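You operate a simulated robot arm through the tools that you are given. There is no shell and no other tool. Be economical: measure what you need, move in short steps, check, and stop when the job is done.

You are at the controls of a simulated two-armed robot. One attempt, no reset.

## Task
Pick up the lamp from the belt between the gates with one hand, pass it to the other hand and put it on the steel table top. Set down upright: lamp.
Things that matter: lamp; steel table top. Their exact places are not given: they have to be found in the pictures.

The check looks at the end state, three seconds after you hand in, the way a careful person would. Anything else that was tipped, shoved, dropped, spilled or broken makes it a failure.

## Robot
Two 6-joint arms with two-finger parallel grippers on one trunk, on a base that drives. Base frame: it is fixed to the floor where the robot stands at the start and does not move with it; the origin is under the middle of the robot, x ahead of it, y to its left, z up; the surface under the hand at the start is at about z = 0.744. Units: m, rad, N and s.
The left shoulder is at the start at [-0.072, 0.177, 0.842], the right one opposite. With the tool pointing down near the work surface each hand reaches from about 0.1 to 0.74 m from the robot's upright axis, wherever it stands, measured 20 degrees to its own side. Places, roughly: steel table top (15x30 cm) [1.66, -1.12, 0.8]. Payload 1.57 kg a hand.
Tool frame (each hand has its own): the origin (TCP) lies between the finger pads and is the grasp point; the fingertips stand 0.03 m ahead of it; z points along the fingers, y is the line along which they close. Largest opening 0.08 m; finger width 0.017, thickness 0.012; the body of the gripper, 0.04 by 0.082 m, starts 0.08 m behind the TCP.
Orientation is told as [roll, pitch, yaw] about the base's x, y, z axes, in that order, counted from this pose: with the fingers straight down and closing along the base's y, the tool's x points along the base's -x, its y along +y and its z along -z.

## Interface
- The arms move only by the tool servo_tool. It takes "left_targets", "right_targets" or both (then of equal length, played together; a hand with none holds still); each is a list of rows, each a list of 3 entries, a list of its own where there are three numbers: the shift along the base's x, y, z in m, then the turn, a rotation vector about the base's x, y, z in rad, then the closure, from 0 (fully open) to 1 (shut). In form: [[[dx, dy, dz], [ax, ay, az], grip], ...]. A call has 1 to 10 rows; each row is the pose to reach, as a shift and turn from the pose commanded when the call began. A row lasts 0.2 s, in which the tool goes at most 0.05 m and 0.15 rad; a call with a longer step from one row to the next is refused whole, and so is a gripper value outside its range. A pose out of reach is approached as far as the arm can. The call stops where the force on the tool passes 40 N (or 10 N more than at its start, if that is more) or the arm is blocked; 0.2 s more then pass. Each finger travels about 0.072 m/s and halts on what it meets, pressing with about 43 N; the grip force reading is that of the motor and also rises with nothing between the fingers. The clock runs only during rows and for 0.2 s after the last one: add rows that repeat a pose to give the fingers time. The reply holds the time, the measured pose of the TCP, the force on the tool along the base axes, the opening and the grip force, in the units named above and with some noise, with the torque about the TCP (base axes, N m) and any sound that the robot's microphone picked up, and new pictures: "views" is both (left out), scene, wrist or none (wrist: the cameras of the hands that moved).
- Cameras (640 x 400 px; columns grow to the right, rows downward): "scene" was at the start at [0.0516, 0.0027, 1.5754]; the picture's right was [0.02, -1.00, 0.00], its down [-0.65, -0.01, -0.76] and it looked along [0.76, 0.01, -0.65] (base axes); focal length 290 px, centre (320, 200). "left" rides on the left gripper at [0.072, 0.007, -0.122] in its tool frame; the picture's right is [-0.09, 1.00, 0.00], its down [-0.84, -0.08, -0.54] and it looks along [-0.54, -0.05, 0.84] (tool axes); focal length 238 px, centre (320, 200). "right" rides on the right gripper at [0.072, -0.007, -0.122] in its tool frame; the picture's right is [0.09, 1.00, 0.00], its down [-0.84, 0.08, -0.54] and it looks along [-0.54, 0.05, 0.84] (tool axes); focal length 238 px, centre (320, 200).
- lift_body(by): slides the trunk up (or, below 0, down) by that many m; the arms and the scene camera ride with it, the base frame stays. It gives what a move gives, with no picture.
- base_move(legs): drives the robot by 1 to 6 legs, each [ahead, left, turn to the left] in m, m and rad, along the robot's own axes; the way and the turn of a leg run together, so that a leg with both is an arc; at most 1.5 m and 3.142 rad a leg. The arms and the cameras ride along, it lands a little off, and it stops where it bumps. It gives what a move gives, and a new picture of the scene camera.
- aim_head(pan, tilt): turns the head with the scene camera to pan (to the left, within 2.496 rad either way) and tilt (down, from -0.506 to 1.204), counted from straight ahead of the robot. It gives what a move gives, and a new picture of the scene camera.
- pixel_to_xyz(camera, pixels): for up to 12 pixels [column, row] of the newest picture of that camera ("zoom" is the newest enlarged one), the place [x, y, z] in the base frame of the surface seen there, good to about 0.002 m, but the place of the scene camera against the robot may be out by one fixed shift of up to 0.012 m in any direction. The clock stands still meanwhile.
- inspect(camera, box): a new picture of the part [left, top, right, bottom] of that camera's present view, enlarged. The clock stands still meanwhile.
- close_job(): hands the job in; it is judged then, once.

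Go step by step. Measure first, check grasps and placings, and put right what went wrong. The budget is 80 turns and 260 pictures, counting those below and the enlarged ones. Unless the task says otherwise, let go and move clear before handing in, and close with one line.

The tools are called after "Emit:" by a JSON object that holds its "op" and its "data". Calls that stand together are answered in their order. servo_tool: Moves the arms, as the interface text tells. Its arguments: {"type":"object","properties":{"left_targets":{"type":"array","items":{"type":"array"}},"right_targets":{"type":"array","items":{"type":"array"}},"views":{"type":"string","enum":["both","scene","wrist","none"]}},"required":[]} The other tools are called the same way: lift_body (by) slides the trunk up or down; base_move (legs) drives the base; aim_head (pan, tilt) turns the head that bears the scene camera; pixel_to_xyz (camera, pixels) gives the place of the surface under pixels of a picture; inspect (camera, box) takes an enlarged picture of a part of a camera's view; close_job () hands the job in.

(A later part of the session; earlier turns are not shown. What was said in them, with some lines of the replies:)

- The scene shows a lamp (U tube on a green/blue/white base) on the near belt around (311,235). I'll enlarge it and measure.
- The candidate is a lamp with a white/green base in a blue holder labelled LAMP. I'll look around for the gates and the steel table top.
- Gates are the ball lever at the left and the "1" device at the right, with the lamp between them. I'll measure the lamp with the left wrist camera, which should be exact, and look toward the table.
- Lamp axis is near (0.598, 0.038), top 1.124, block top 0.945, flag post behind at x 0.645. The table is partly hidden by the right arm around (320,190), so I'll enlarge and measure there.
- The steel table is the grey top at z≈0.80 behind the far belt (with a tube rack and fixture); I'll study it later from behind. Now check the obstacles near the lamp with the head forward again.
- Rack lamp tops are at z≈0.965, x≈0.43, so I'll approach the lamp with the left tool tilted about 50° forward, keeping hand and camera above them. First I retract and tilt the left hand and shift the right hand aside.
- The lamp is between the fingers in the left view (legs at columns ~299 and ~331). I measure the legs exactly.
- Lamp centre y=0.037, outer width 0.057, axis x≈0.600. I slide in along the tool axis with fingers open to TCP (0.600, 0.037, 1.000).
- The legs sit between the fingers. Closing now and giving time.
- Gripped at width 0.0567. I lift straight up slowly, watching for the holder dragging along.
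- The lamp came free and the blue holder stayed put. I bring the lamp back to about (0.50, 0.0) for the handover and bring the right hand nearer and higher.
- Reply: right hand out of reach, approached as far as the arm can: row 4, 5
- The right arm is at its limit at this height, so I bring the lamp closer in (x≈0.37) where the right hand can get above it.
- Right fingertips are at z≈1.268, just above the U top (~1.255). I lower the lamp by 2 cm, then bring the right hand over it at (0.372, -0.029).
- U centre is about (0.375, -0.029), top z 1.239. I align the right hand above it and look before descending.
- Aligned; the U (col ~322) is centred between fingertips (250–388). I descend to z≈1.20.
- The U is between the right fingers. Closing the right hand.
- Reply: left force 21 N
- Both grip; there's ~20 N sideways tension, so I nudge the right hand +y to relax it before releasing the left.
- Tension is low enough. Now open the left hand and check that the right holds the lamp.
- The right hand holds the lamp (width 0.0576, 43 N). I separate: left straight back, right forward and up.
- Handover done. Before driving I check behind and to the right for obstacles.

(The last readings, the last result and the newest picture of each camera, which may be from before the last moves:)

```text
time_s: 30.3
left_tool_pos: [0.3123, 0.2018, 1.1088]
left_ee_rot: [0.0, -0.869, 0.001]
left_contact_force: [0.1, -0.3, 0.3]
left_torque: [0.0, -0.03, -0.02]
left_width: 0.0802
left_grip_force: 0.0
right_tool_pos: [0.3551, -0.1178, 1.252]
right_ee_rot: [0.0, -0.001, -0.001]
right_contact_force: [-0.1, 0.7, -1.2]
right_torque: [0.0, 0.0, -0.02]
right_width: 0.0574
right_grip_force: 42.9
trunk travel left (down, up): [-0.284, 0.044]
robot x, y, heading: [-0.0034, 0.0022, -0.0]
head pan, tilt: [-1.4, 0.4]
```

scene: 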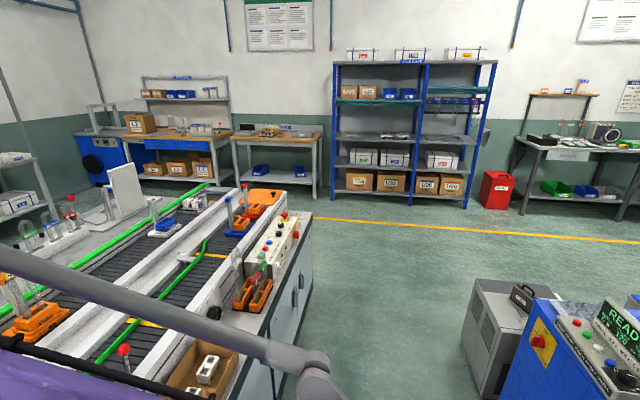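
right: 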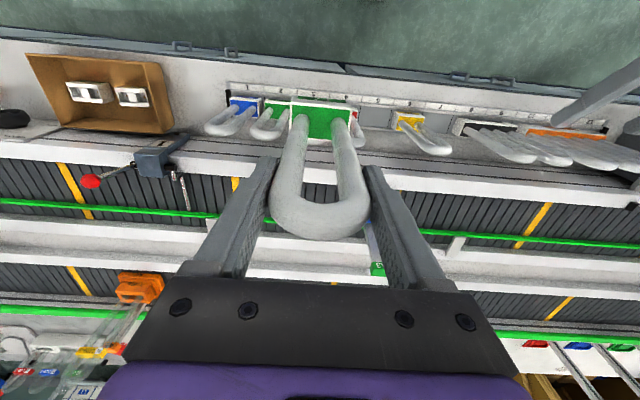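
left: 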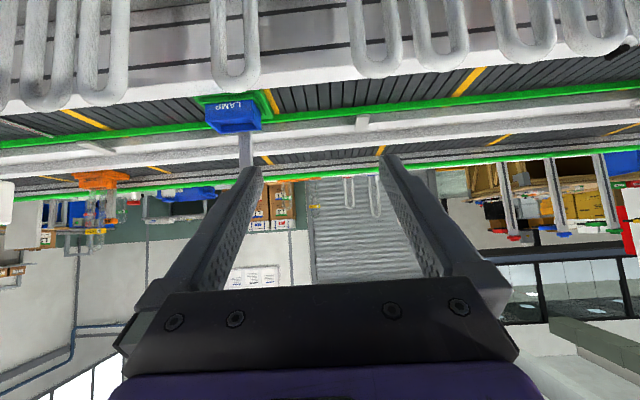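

There's a corridor between the counter and the blue machines behind. I measure its limits and the line's end.

Emit:
{"op": "pixel_to_xyz", "data": {"camera": "scene", "pixels": [[310, 216], [312, 260], [283, 190], [232, 187], [200, 230], [465, 350], [478, 280], [540, 325], [330, 195], [175, 195], [230, 180], [60, 250]]}}

Emit:
{"op": "aim_head", "data": {"pan": -2.0, "tilt": 0.9}}

```text
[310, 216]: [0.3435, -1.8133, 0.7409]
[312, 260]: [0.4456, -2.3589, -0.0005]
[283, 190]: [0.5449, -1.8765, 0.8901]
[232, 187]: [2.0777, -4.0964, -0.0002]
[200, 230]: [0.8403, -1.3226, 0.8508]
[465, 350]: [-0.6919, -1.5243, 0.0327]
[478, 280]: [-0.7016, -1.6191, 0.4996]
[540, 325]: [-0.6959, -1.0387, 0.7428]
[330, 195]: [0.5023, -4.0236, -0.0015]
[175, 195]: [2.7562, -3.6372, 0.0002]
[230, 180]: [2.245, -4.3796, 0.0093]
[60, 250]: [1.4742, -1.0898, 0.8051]
```

```text
time_s: 31.3
left_tool_pos: [0.3113, 0.2027, 1.1096]
left_ee_rot: [0.0, -0.869, 0.001]
left_contact_force: [-0.3, 0.5, -0.4]
left_torque: [0.02, 0.01, 0.02]
left_width: 0.0798
left_grip_force: 0.1
right_tool_pos: [0.3561, -0.1157, 1.2508]
right_ee_rot: [-0.001, 0.002, -0.001]
right_contact_force: [-0.6, 0.1, -1.4]
right_torque: [-0.03, 0.01, 0.01]
right_width: 0.0571
right_grip_force: 42.8
trunk travel left (down, up): [-0.284, 0.044]
robot x, y, heading: [-0.0023, -0.0004, -0.001]
head pan, tilt: [-2.0, 0.901]
```

scene: 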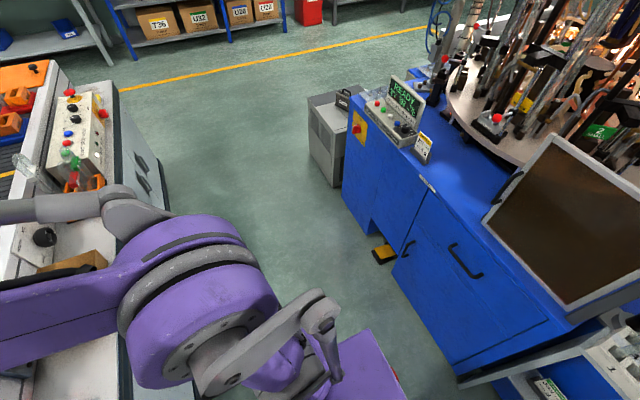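

Corridor is x −0.69…0.33; line ends at y≈−1.88. I back up 0.12 and strafe right past the end of the line.

Emit:
{"op": "base_move", "data": {"legs": [[-0.13, 0, 0], [0, -1.3, 0]]}}

Emit:
{"op": "aim_head", "data": {"pan": -1.0, "tilt": 0.5}}

```text
time_s: 43.5
left_tool_pos: [0.1783, -1.0663, 1.1081]
left_ee_rot: [0.0, -0.869, -0.004]
left_contact_force: [0.2, 0.2, 0.1]
left_torque: [-0.01, -0.02, -0.01]
left_width: 0.0802
left_grip_force: 0.1
right_tool_pos: [0.2208, -1.3867, 1.2527]
right_ee_rot: [0.0, 0.001, -0.004]
right_contact_force: [0.3, -0.3, -0.9]
right_torque: [0.03, 0.01, 0.01]
right_width: 0.0571
right_grip_force: 42.9
trunk travel left (down, up): [-0.284, 0.044]
robot x, y, heading: [-0.1329, -1.2641, -0.003]
head pan, tilt: [-2.0, 0.901]
```

scene: 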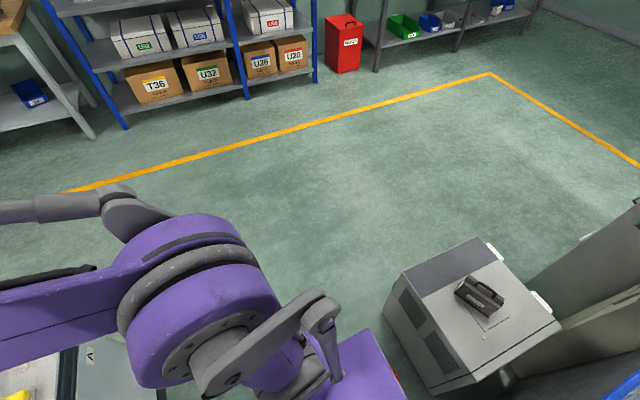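

```text
time_s: 44.8
left_tool_pos: [0.1787, -1.0677, 1.1102]
left_ee_rot: [0.001, -0.87, -0.005]
left_contact_force: [0.4, -0.1, 0.0]
left_torque: [-0.01, -0.03, 0.0]
left_width: 0.08
left_grip_force: 0.0
right_tool_pos: [0.2209, -1.386, 1.2532]
right_ee_rot: [-0.001, 0.0, -0.004]
right_contact_force: [0.5, -0.3, -1.7]
right_torque: [-0.01, 0.0, 0.03]
right_width: 0.0573
right_grip_force: 42.9
trunk travel left (down, up): [-0.284, 0.044]
robot x, y, heading: [-0.1308, -1.2696, -0.002]
head pan, tilt: [-1.0, 0.499]
```

scene: 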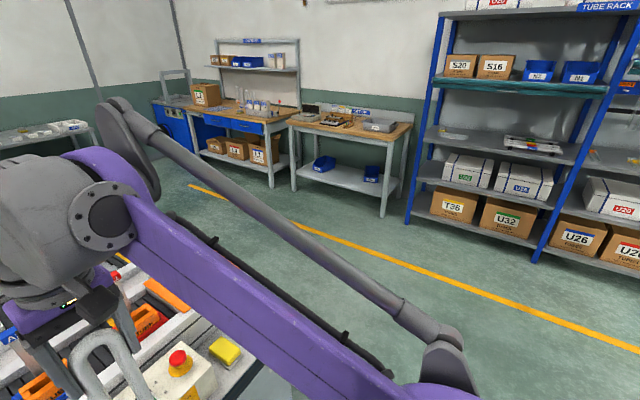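

Clear ahead; continue right past the end of the line to y≈−2.6, then look back at the table side.

Emit:
{"op": "base_move", "data": {"legs": [[0, -1.3, 0]]}}

Emit:
{"op": "aim_head", "data": {"pan": 0.3, "tilt": 0.45}}

```text
time_s: 56.5
left_tool_pos: [0.1857, -2.363, 1.1091]
left_ee_rot: [-0.001, -0.868, 0.021]
left_contact_force: [0.1, -0.3, 0.5]
left_torque: [0.0, 0.0, 0.02]
left_width: 0.0799
left_grip_force: 0.0
right_tool_pos: [0.2365, -2.6814, 1.2518]
right_ee_rot: [-0.002, 0.0, 0.022]
right_contact_force: [0.2, -0.2, -1.4]
right_torque: [0.01, 0.0, -0.01]
right_width: 0.0574
right_grip_force: 43.0
trunk travel left (down, up): [-0.284, 0.044]
robot x, y, heading: [-0.1232, -2.5744, 0.018]
head pan, tilt: [-1.0, 0.499]
```

scene: 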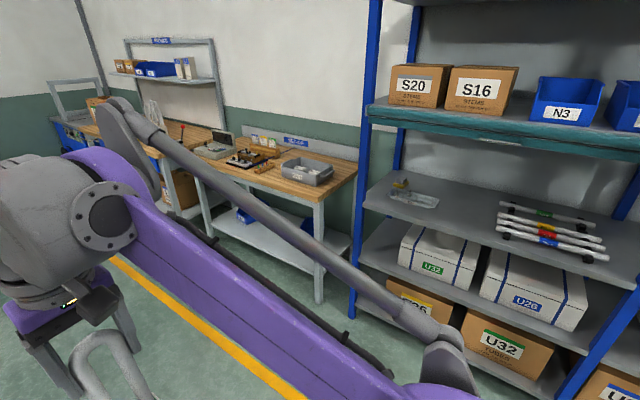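

```text
time_s: 57.9
left_tool_pos: [0.1847, -2.3635, 1.1096]
left_ee_rot: [0.001, -0.869, 0.021]
left_contact_force: [0.1, 0.7, -0.3]
left_torque: [0.01, -0.02, 0.01]
left_width: 0.0801
left_grip_force: 0.0
right_tool_pos: [0.2356, -2.6813, 1.2512]
right_ee_rot: [-0.001, -0.002, 0.021]
right_contact_force: [-0.9, -1.0, -1.6]
right_torque: [0.0, 0.02, -0.03]
right_width: 0.0572
right_grip_force: 43.2
trunk travel left (down, up): [-0.284, 0.044]
robot x, y, heading: [-0.1229, -2.5768, 0.017]
head pan, tilt: [0.3, 0.45]
```

scene: 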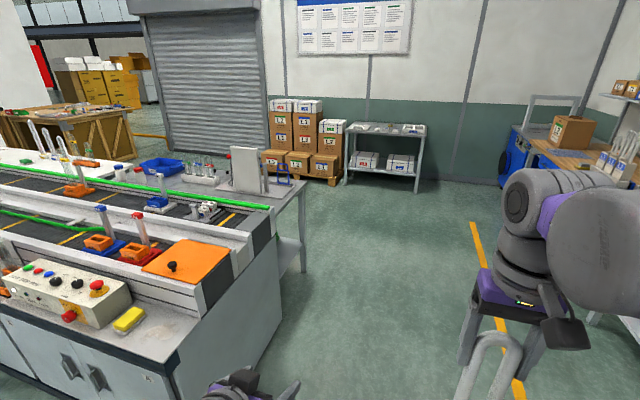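

Open floor behind the line. I measure the table corner and passage.

Emit:
{"op": "pixel_to_xyz", "data": {"camera": "scene", "pixels": [[304, 186], [270, 205], [303, 270], [345, 180], [415, 190], [325, 180], [500, 290], [270, 345], [450, 300], [275, 180]]}}

Emit:
{"op": "inspect", "data": {"camera": "scene", "box": [130, 130, 320, 250]}}

```text
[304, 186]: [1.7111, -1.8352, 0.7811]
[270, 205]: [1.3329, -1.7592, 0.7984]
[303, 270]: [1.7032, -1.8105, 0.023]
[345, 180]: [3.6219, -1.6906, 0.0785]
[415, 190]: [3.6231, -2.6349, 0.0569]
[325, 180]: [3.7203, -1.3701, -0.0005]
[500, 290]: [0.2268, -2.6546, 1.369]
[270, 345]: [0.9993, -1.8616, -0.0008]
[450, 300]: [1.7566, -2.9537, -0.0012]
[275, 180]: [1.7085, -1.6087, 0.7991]
```

```text
3.33 times, centred on (225, 190) of scene
```

zoom: 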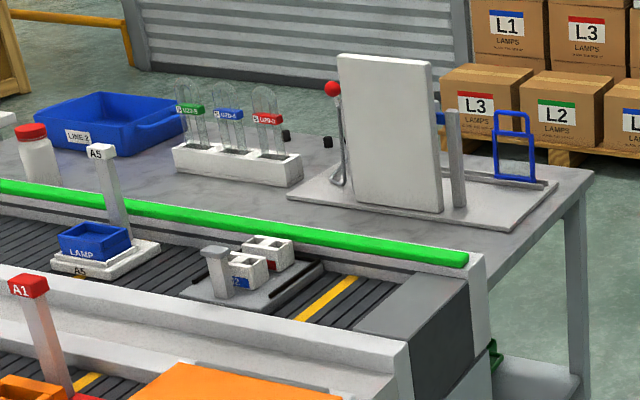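

The table spans x≈1.3–1.71, y≈−1.83…−0.6, with fixture, rack, bin and bottle; free floor behind it. I drive past, turn around, then look.

Emit:
{"op": "base_move", "data": {"legs": [[1.3, 0, 0], [1.25, -0.05, 0], [0, 0, 3.1]]}}

Emit:
{"op": "aim_head", "data": {"pan": -0.8, "tilt": 0.5}}

```text
time_s: 77.6
left_tool_pos: [2.1032, -2.7857, 1.1093]
left_ee_rot: [0.0, -0.869, 3.124]
left_contact_force: [-0.2, -0.4, 0.6]
left_torque: [0.04, 0.01, 0.0]
left_width: 0.0799
left_grip_force: 0.1
right_tool_pos: [2.064, -2.4659, 1.2512]
right_ee_rot: [-0.001, 0.001, 3.127]
right_contact_force: [0.3, 0.3, -1.4]
right_torque: [0.04, 0.04, 0.0]
right_width: 0.0573
right_grip_force: 42.7
trunk travel left (down, up): [-0.284, 0.044]
robot x, y, heading: [2.4174, -2.5887, 3.123]
head pan, tilt: [0.3, 0.45]
```

scene: 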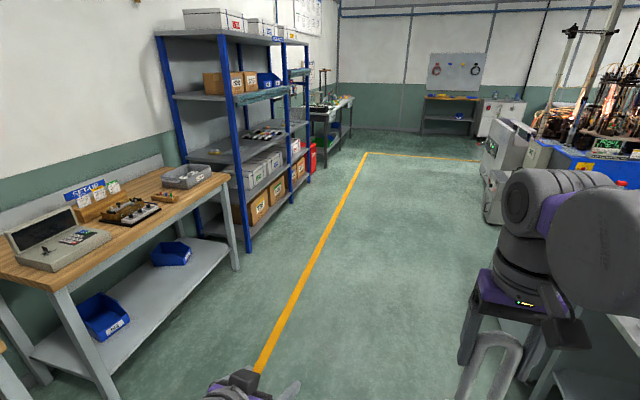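

```text
time_s: 78.9
left_tool_pos: [2.1039, -2.786, 1.1089]
left_ee_rot: [-0.001, -0.868, 3.125]
left_contact_force: [-0.6, 0.3, 0.2]
left_torque: [-0.02, -0.03, 0.02]
left_width: 0.0801
left_grip_force: 0.1
right_tool_pos: [2.0658, -2.4654, 1.2519]
right_ee_rot: [-0.001, -0.001, 3.124]
right_contact_force: [0.2, -0.4, -1.1]
right_torque: [0.0, -0.02, 0.01]
right_width: 0.0572
right_grip_force: 43.4
trunk travel left (down, up): [-0.284, 0.044]
robot x, y, heading: [2.4204, -2.5854, 3.124]
head pan, tilt: [-0.799, 0.499]
```

scene: 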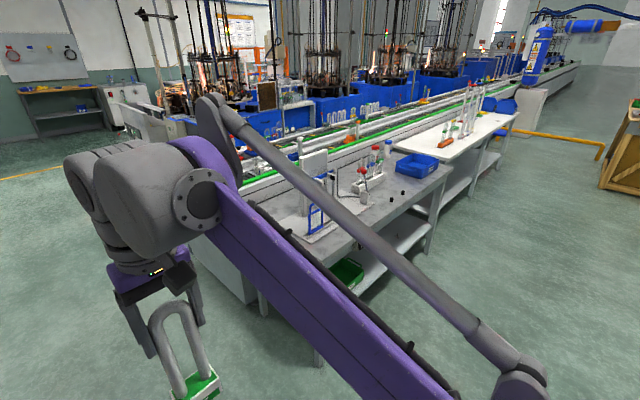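

Now strafe right along the back of the table to y≈−1.3 and look at it.

Emit:
{"op": "base_move", "data": {"legs": [[0, -1.28, 0]]}}

Emit:
{"op": "aim_head", "data": {"pan": 0.0, "tilt": 0.75}}

```text
time_s: 90.3
left_tool_pos: [2.1191, -1.5098, 1.1087]
left_ee_rot: [0.001, -0.869, 3.137]
left_contact_force: [0.6, 0.5, 0.0]
left_torque: [0.0, 0.01, -0.02]
left_width: 0.0799
left_grip_force: 0.1
right_tool_pos: [2.0764, -1.1912, 1.2533]
right_ee_rot: [-0.001, 0.0, 3.137]
right_contact_force: [-0.3, 0.4, -1.8]
right_torque: [-0.01, 0.01, 0.0]
right_width: 0.0573
right_grip_force: 43.0
trunk travel left (down, up): [-0.284, 0.044]
robot x, y, heading: [2.4316, -1.309, 3.141]
head pan, tilt: [-0.799, 0.499]
```

scene: 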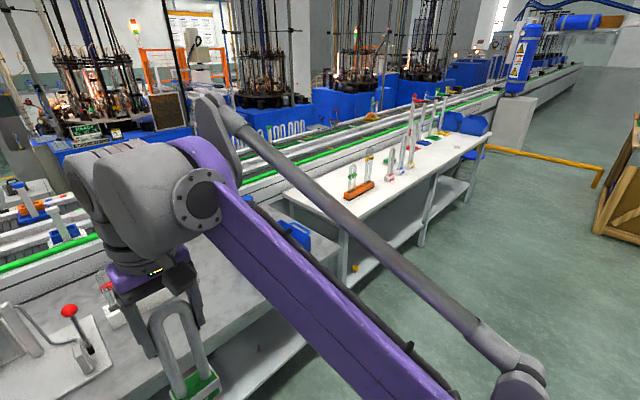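

```text
time_s: 91.5
left_tool_pos: [2.1202, -1.51, 1.1086]
left_ee_rot: [0.0, -0.871, 3.138]
left_contact_force: [0.5, 0.0, 0.2]
left_torque: [-0.02, -0.01, -0.01]
left_width: 0.0799
left_grip_force: 0.1
right_tool_pos: [2.0766, -1.1908, 1.2516]
right_ee_rot: [-0.001, 0.001, 3.137]
right_contact_force: [0.0, 0.0, -1.2]
right_torque: [-0.01, 0.0, 0.01]
right_width: 0.0573
right_grip_force: 43.4
trunk travel left (down, up): [-0.284, 0.044]
robot x, y, heading: [2.4272, -1.3106, 3.133]
head pan, tilt: [0.0, 0.75]
```

scene: 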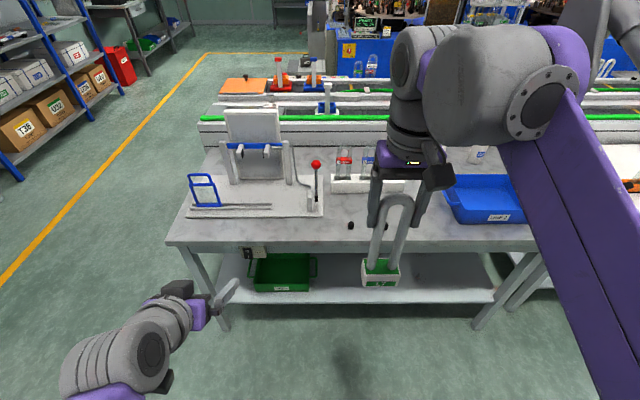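

The free strip lies in front of the tube rack, between fixture plate (col 325) and blue bin (col 445), with a couple of small dark items near (350,226). I measure and enlarge.

Emit:
{"op": "inspect", "data": {"camera": "scene", "box": [300, 140, 460, 260]}}

Emit:
{"op": "pixel_to_xyz", "data": {"camera": "scene", "pixels": [[350, 239], [420, 239], [335, 225], [350, 225], [383, 230], [345, 192], [440, 195], [448, 220], [322, 215], [380, 284], [380, 268], [355, 208]]}}

```text
3.33 times, centred on (380, 200) of scene
```

zoom: 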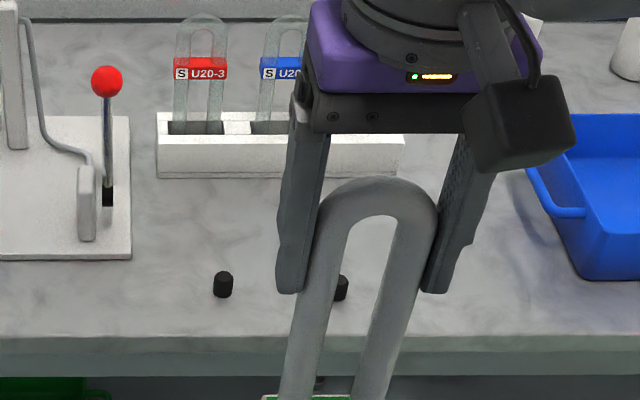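

```text
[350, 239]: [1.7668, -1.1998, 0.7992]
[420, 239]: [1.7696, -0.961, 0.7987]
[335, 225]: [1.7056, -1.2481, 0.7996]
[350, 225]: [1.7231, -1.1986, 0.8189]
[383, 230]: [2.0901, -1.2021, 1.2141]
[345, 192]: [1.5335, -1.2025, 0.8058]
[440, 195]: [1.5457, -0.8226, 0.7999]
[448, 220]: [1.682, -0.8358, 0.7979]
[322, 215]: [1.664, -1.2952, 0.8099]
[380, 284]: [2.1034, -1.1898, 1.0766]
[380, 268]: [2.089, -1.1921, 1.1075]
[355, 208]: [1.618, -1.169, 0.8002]
```

Two small plugs at about (1.72, −1.20) and (1.72, −1.08); rack front x≈1.56. I'll place at about (1.645, −1.13), between and behind them. I drive 0.2 m ahead and measure the lamp's bottom.

Emit:
{"op": "base_move", "data": {"legs": [[0.2, 0, 0]]}}

Emit:
{"op": "inspect", "data": {"camera": "scene", "box": [300, 180, 460, 310]}}

```text
time_s: 93.1
left_tool_pos: [1.921, -1.5087, 1.1083]
left_ee_rot: [0.0, -0.869, 3.134]
left_contact_force: [-0.3, -0.2, 0.6]
left_torque: [0.01, 0.01, -0.02]
left_width: 0.08
left_grip_force: 0.1
right_tool_pos: [1.8787, -1.1884, 1.2519]
right_ee_rot: [0.0, -0.001, 3.136]
right_contact_force: [-0.6, 0.4, -1.7]
right_torque: [0.01, 0.0, 0.02]
right_width: 0.0575
right_grip_force: 43.0
trunk travel left (down, up): [-0.284, 0.044]
robot x, y, heading: [2.2329, -1.3055, 3.136]
head pan, tilt: [0.0, 0.75]
```

scene: 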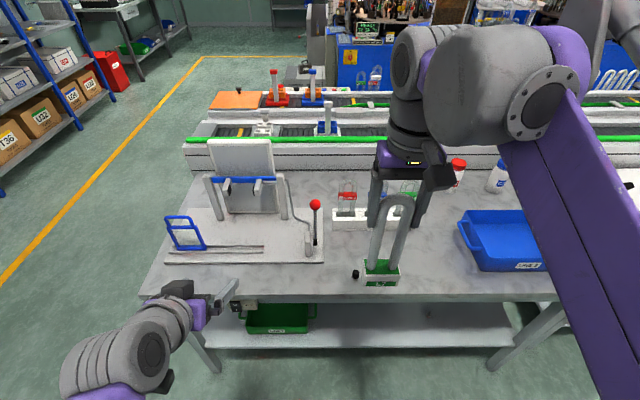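

```text
3.08 times, centred on (380, 245) of scene
```

zoom: 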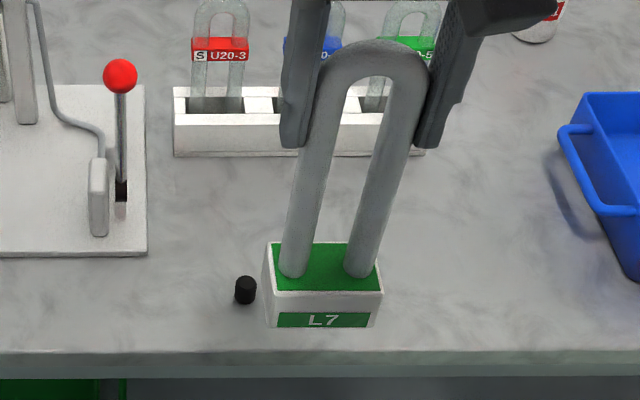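

Emit:
{"op": "pixel_to_xyz", "data": {"camera": "zoom", "pixels": [[320, 290], [325, 326], [272, 326], [372, 326], [380, 292], [270, 245], [245, 300], [290, 156], [400, 156], [370, 60], [325, 262], [225, 190]]}}

```text
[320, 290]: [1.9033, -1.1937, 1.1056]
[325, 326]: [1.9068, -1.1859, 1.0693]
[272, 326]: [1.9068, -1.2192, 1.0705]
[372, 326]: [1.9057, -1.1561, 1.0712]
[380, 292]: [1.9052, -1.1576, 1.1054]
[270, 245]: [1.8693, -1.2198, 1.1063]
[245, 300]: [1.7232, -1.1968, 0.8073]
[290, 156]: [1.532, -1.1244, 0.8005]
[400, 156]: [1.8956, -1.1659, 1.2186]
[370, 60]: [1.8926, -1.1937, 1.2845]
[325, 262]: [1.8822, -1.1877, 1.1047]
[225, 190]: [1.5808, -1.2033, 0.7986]
```

Lamp bottom is 0.270 above the table in the same camera and the lamp is vertical. I move over the spot (shift −0.242, +0.058) while descending 0.15.

Emit:
{"op": "servo_tool", "data": {"right_targets": [[[-0.034, 0.008, -0.021], [0, 0, 0], 1], [[-0.068, 0.016, -0.042], [0, 0, 0], 1], [[-0.102, 0.024, -0.063], [0, 0, 0], 1], [[-0.136, 0.032, -0.085], [0, 0, 0], 1], [[-0.17, 0.04, -0.107], [0, 0, 0], 1], [[-0.206, 0.049, -0.129], [0, 0, 0], 1], [[-0.242, 0.058, -0.15], [0, 0, 0], 1], [[-0.242, 0.058, -0.15], [0, 0, 0], 1]]}}

```text
time_s: 94.9
left_tool_pos: [1.9218, -1.5074, 1.1085]
left_ee_rot: [0.0, -0.87, 3.137]
left_contact_force: [-0.1, -0.4, 0.4]
left_torque: [0.0, 0.0, 0.04]
left_width: 0.08
left_grip_force: 0.1
right_tool_pos: [1.6363, -1.1302, 1.1015]
right_ee_rot: [0.0, -0.001, 3.135]
right_contact_force: [-0.5, 0.3, -0.8]
right_torque: [0.0, -0.03, 0.04]
right_width: 0.0576
right_grip_force: 42.9
trunk travel left (down, up): [-0.284, 0.044]
robot x, y, heading: [2.2353, -1.3137, 3.133]
head pan, tilt: [0.0, 0.75]
```

scene: 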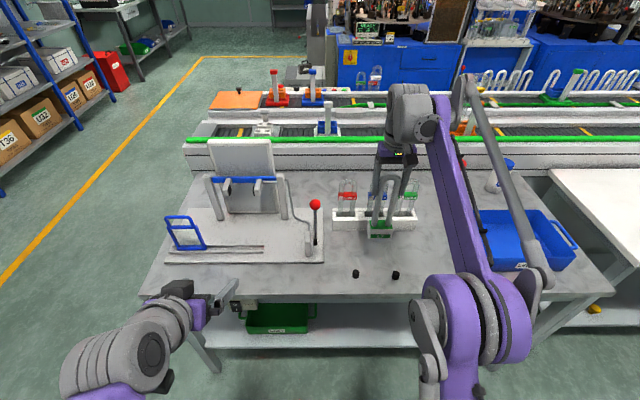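
right: 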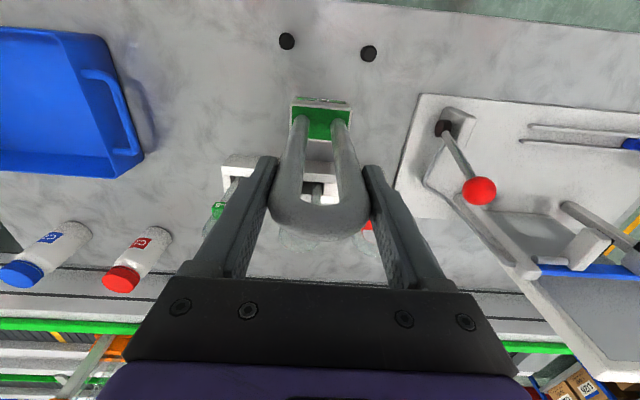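

The spot looks clear; I verify the rack's front edge and heights in the right wrist camera.

Emit:
{"op": "pixel_to_xyz", "data": {"camera": "right", "pixels": [[235, 160], [287, 41], [369, 53], [320, 102], [320, 60], [320, 85], [300, 240], [216, 212], [368, 228], [240, 158], [260, 130], [380, 130]]}}

Emit:
{"op": "inspect", "data": {"camera": "right", "box": [210, 20, 430, 260]}}

```text
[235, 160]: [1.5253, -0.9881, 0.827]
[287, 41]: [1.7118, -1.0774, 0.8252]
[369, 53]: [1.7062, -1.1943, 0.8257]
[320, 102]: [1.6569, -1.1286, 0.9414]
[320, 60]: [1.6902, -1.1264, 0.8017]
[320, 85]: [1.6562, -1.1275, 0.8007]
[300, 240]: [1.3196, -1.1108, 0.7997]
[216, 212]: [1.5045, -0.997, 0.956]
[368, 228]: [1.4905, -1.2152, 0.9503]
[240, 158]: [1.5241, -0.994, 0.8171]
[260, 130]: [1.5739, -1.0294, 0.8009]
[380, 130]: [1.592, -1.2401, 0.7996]
```

```text
1.67 times, centred on (320, 140) of right
```

zoom: 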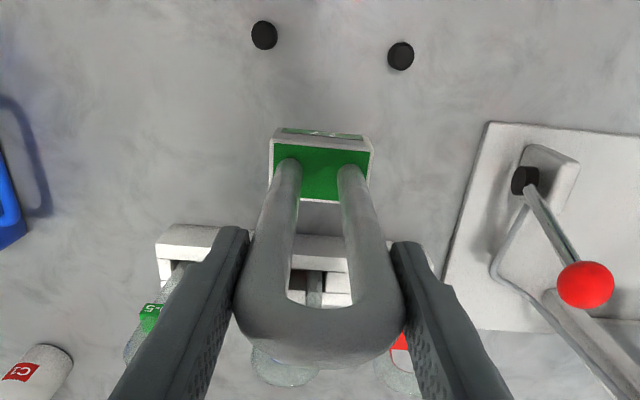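

Rack front is at x≈1.525 and plugs at x≈1.71, so the spot is clear. I descend to about 7 mm above the table.

Emit:
{"op": "servo_tool", "data": {"right_targets": [[[0.004, 0, -0.025], [0, 0, 0], 1], [[0.004, 0, -0.05], [0, 0, 0], 1], [[0.004, 0, -0.075], [0, 0, 0], 1], [[0.004, 0, -0.095], [0, 0, 0], 1], [[0.004, 0, -0.112], [0, 0, 0], 1], [[0.004, 0, -0.112], [0, 0, 0], 1]]}}

Emit:
{"op": "inspect", "data": {"camera": "scene", "box": [320, 180, 450, 290]}}

```text
time_s: 96.3
left_tool_pos: [1.92, -1.5089, 1.109]
left_ee_rot: [0.0, -0.87, 3.135]
left_contact_force: [0.1, 0.4, 0.5]
left_torque: [0.0, -0.05, 0.01]
left_width: 0.08
left_grip_force: 0.1
right_tool_pos: [1.6404, -1.1321, 0.9889]
right_ee_rot: [-0.001, 0.001, 3.137]
right_contact_force: [0.6, -0.2, -1.5]
right_torque: [-0.01, -0.03, -0.02]
right_width: 0.0573
right_grip_force: 43.2
trunk travel left (down, up): [-0.284, 0.044]
robot x, y, heading: [2.2345, -1.3064, 3.133]
head pan, tilt: [0.0, 0.75]
```

scene: 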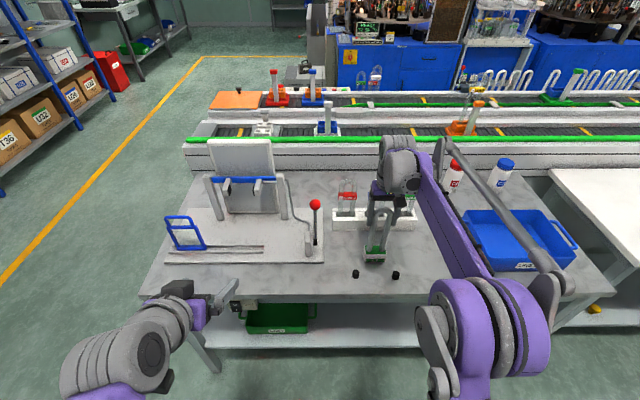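
right: 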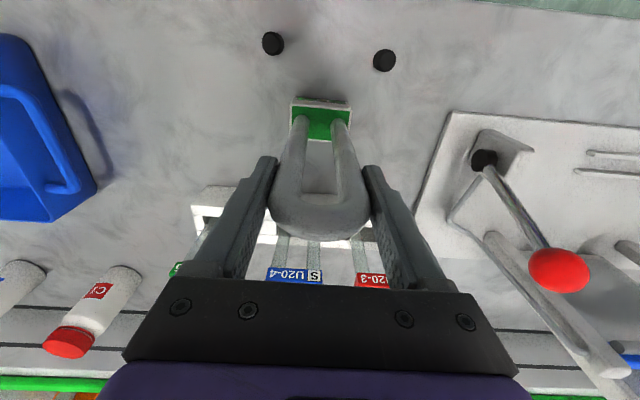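

```text
3.64 times, centred on (385, 235) of scene
```

zoom: 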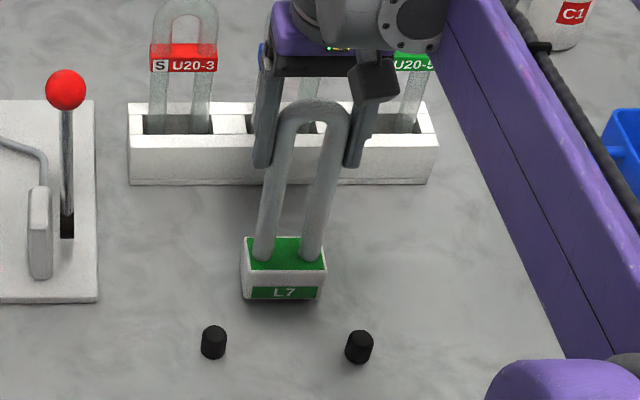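

Just above the table. I lower in 1.5 mm steps until contact shows.

Emit:
{"op": "servo_tool", "data": {"right_targets": [[[0, 0, -0.002], [0, 0, 0], 1], [[0, 0, -0.004], [0, 0, 0], 1], [[0, 0, -0.0055], [0, 0, 0], 1], [[0, 0, -0.0065], [0, 0, 0], 1], [[0, 0, -0.0065], [0, 0, 0], 1]], "views": "none"}}

Emit:
{"op": "inspect", "data": {"camera": "scene", "box": [350, 225, 400, 265]}}

```text
time_s: 97.5
left_tool_pos: [1.9221, -1.5089, 1.1097]
left_ee_rot: [0.0, -0.87, 3.135]
left_contact_force: [-0.4, 0.3, -0.1]
left_torque: [0.0, 0.02, 0.01]
left_width: 0.08
left_grip_force: 0.0
right_tool_pos: [1.6406, -1.1327, 0.9843]
right_ee_rot: [-0.001, -0.002, 3.137]
right_contact_force: [-3.3, -0.1, 14.5]
right_torque: [-0.05, 0.35, 0.01]
right_width: 0.0572
right_grip_force: 43.2
trunk travel left (down, up): [-0.284, 0.044]
robot x, y, heading: [2.2329, -1.311, 3.135]
head pan, tilt: [0.0, 0.75]
```

```text
10.00 times, centred on (375, 245) of scene
```

zoom: 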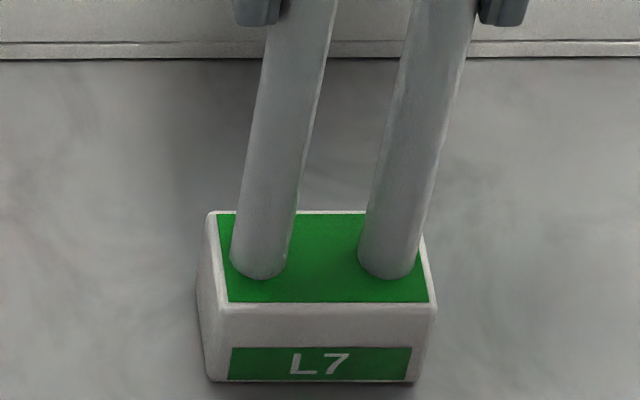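

Contact at ~14.5 N: the lamp stands on the table. I back off 1 mm and open slowly.

Emit:
{"op": "servo_tool", "data": {"right_targets": [[[0, 0, 0.001], [0, 0, 0], 1], [[0, 0, 0.001], [0, 0, 0], 0.5], [[0, 0, 0.001], [0, 0, 0], 0.27], [[0, 0, 0.001], [0, 0, 0], 0.22], [[0, 0, 0.001], [0, 0, 0], 0.12], [[0, 0, 0.001], [0, 0, 0], 0], [[0, 0, 0.001], [0, 0, 0], 0]]}}

```text
time_s: 99.1
left_tool_pos: [1.9208, -1.5081, 1.1083]
left_ee_rot: [-0.001, -0.87, 3.136]
left_contact_force: [0.6, -0.7, 1.1]
left_torque: [-0.02, -0.01, 0.0]
left_width: 0.0799
left_grip_force: 0.1
right_tool_pos: [1.6401, -1.132, 0.9843]
right_ee_rot: [0.0, 0.001, 3.136]
right_contact_force: [-0.3, -0.6, -0.3]
right_torque: [0.04, 0.02, 0.02]
right_width: 0.08
right_grip_force: 0.1
trunk travel left (down, up): [-0.284, 0.044]
robot x, y, heading: [2.2355, -1.3059, 3.134]
head pan, tilt: [0.0, 0.75]
```

scene: 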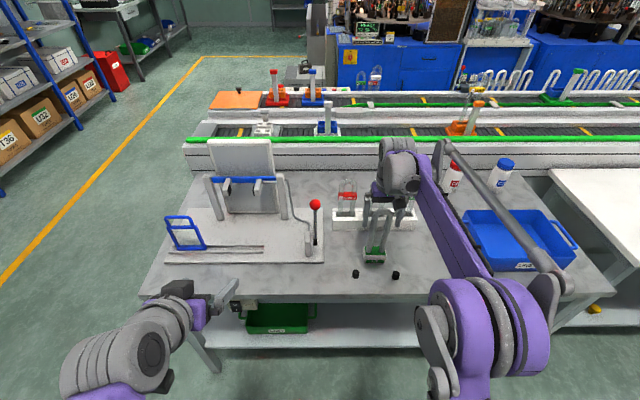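
right: 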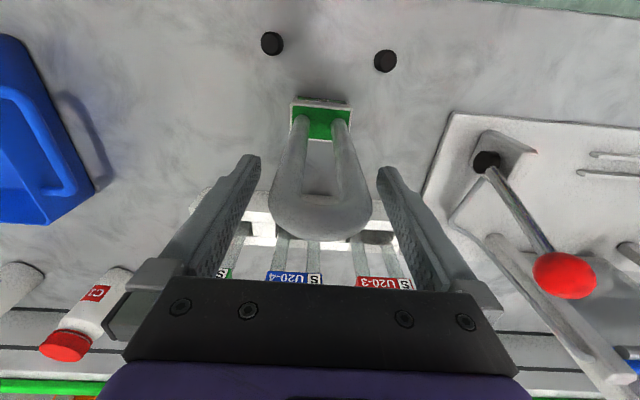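

The lamp stands free between the open fingers. I raise the hand straight up, then draw back.

Emit:
{"op": "servo_tool", "data": {"right_targets": [[[0, 0, 0.02], [0, 0, 0], 0], [[0, 0, 0.045], [0, 0, 0], 0], [[0, 0, 0.075], [0, 0, 0], 0], [[0, 0, 0.11], [0, 0, 0], 0], [[0.02, 0, 0.14], [0, 0, 0], 0], [[0.06, 0, 0.16], [0, 0, 0], 0], [[0.1, 0, 0.18], [0, 0, 0], 0], [[0.14, 0.02, 0.19], [0, 0, 0], 0]]}}

Emit:
{"op": "inspect", "data": {"camera": "scene", "box": [320, 170, 450, 290]}}

```text
time_s: 100.9
left_tool_pos: [1.9223, -1.5072, 1.1109]
left_ee_rot: [0.001, -0.869, 3.134]
left_contact_force: [0.8, 0.5, 0.9]
left_torque: [0.0, -0.01, 0.0]
left_width: 0.08
left_grip_force: 0.0
right_tool_pos: [1.7849, -1.1094, 1.1735]
right_ee_rot: [0.0, -0.002, 3.138]
right_contact_force: [-0.2, 0.4, 0.0]
right_torque: [-0.01, 0.0, 0.0]
right_width: 0.0798
right_grip_force: 0.1
trunk travel left (down, up): [-0.284, 0.044]
robot x, y, heading: [2.2331, -1.3084, 3.132]
head pan, tilt: [0.0, 0.75]
```

scene: 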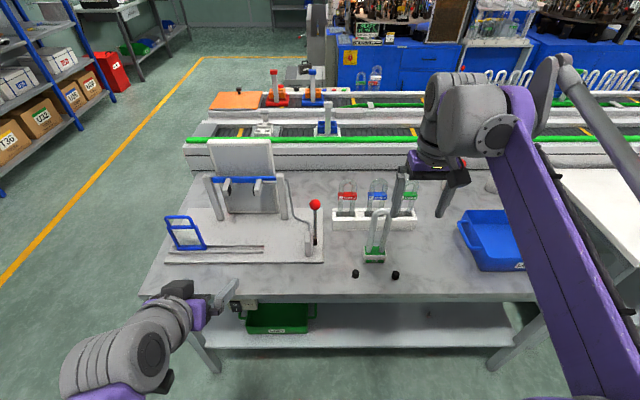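
right: 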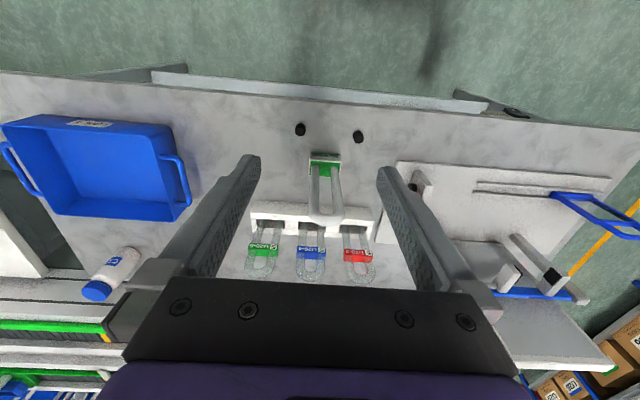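

```text
3.33 times, centred on (385, 230) of scene
```

zoom: 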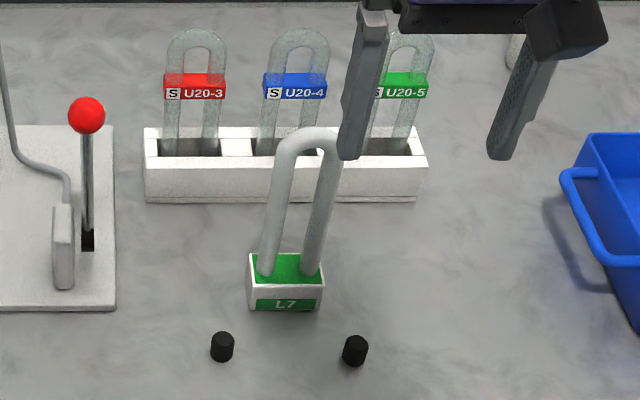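

The L7 lamp stands upright on the steel table top. The rack, plugs and bin nearby are undisturbed, and both hands are clear, so I'm handing in.

Emit:
{"op": "close_job", "data": {}}

```text
The job is handed in.
```

I picked the lamp (labelled L7) off the belt between the gates with the left hand and passed it to the right. It now stands upright on the steel table top, in front of the tube rack. In the last pictures nothing else there had been moved or tipped, and both hands were clear when I handed in.
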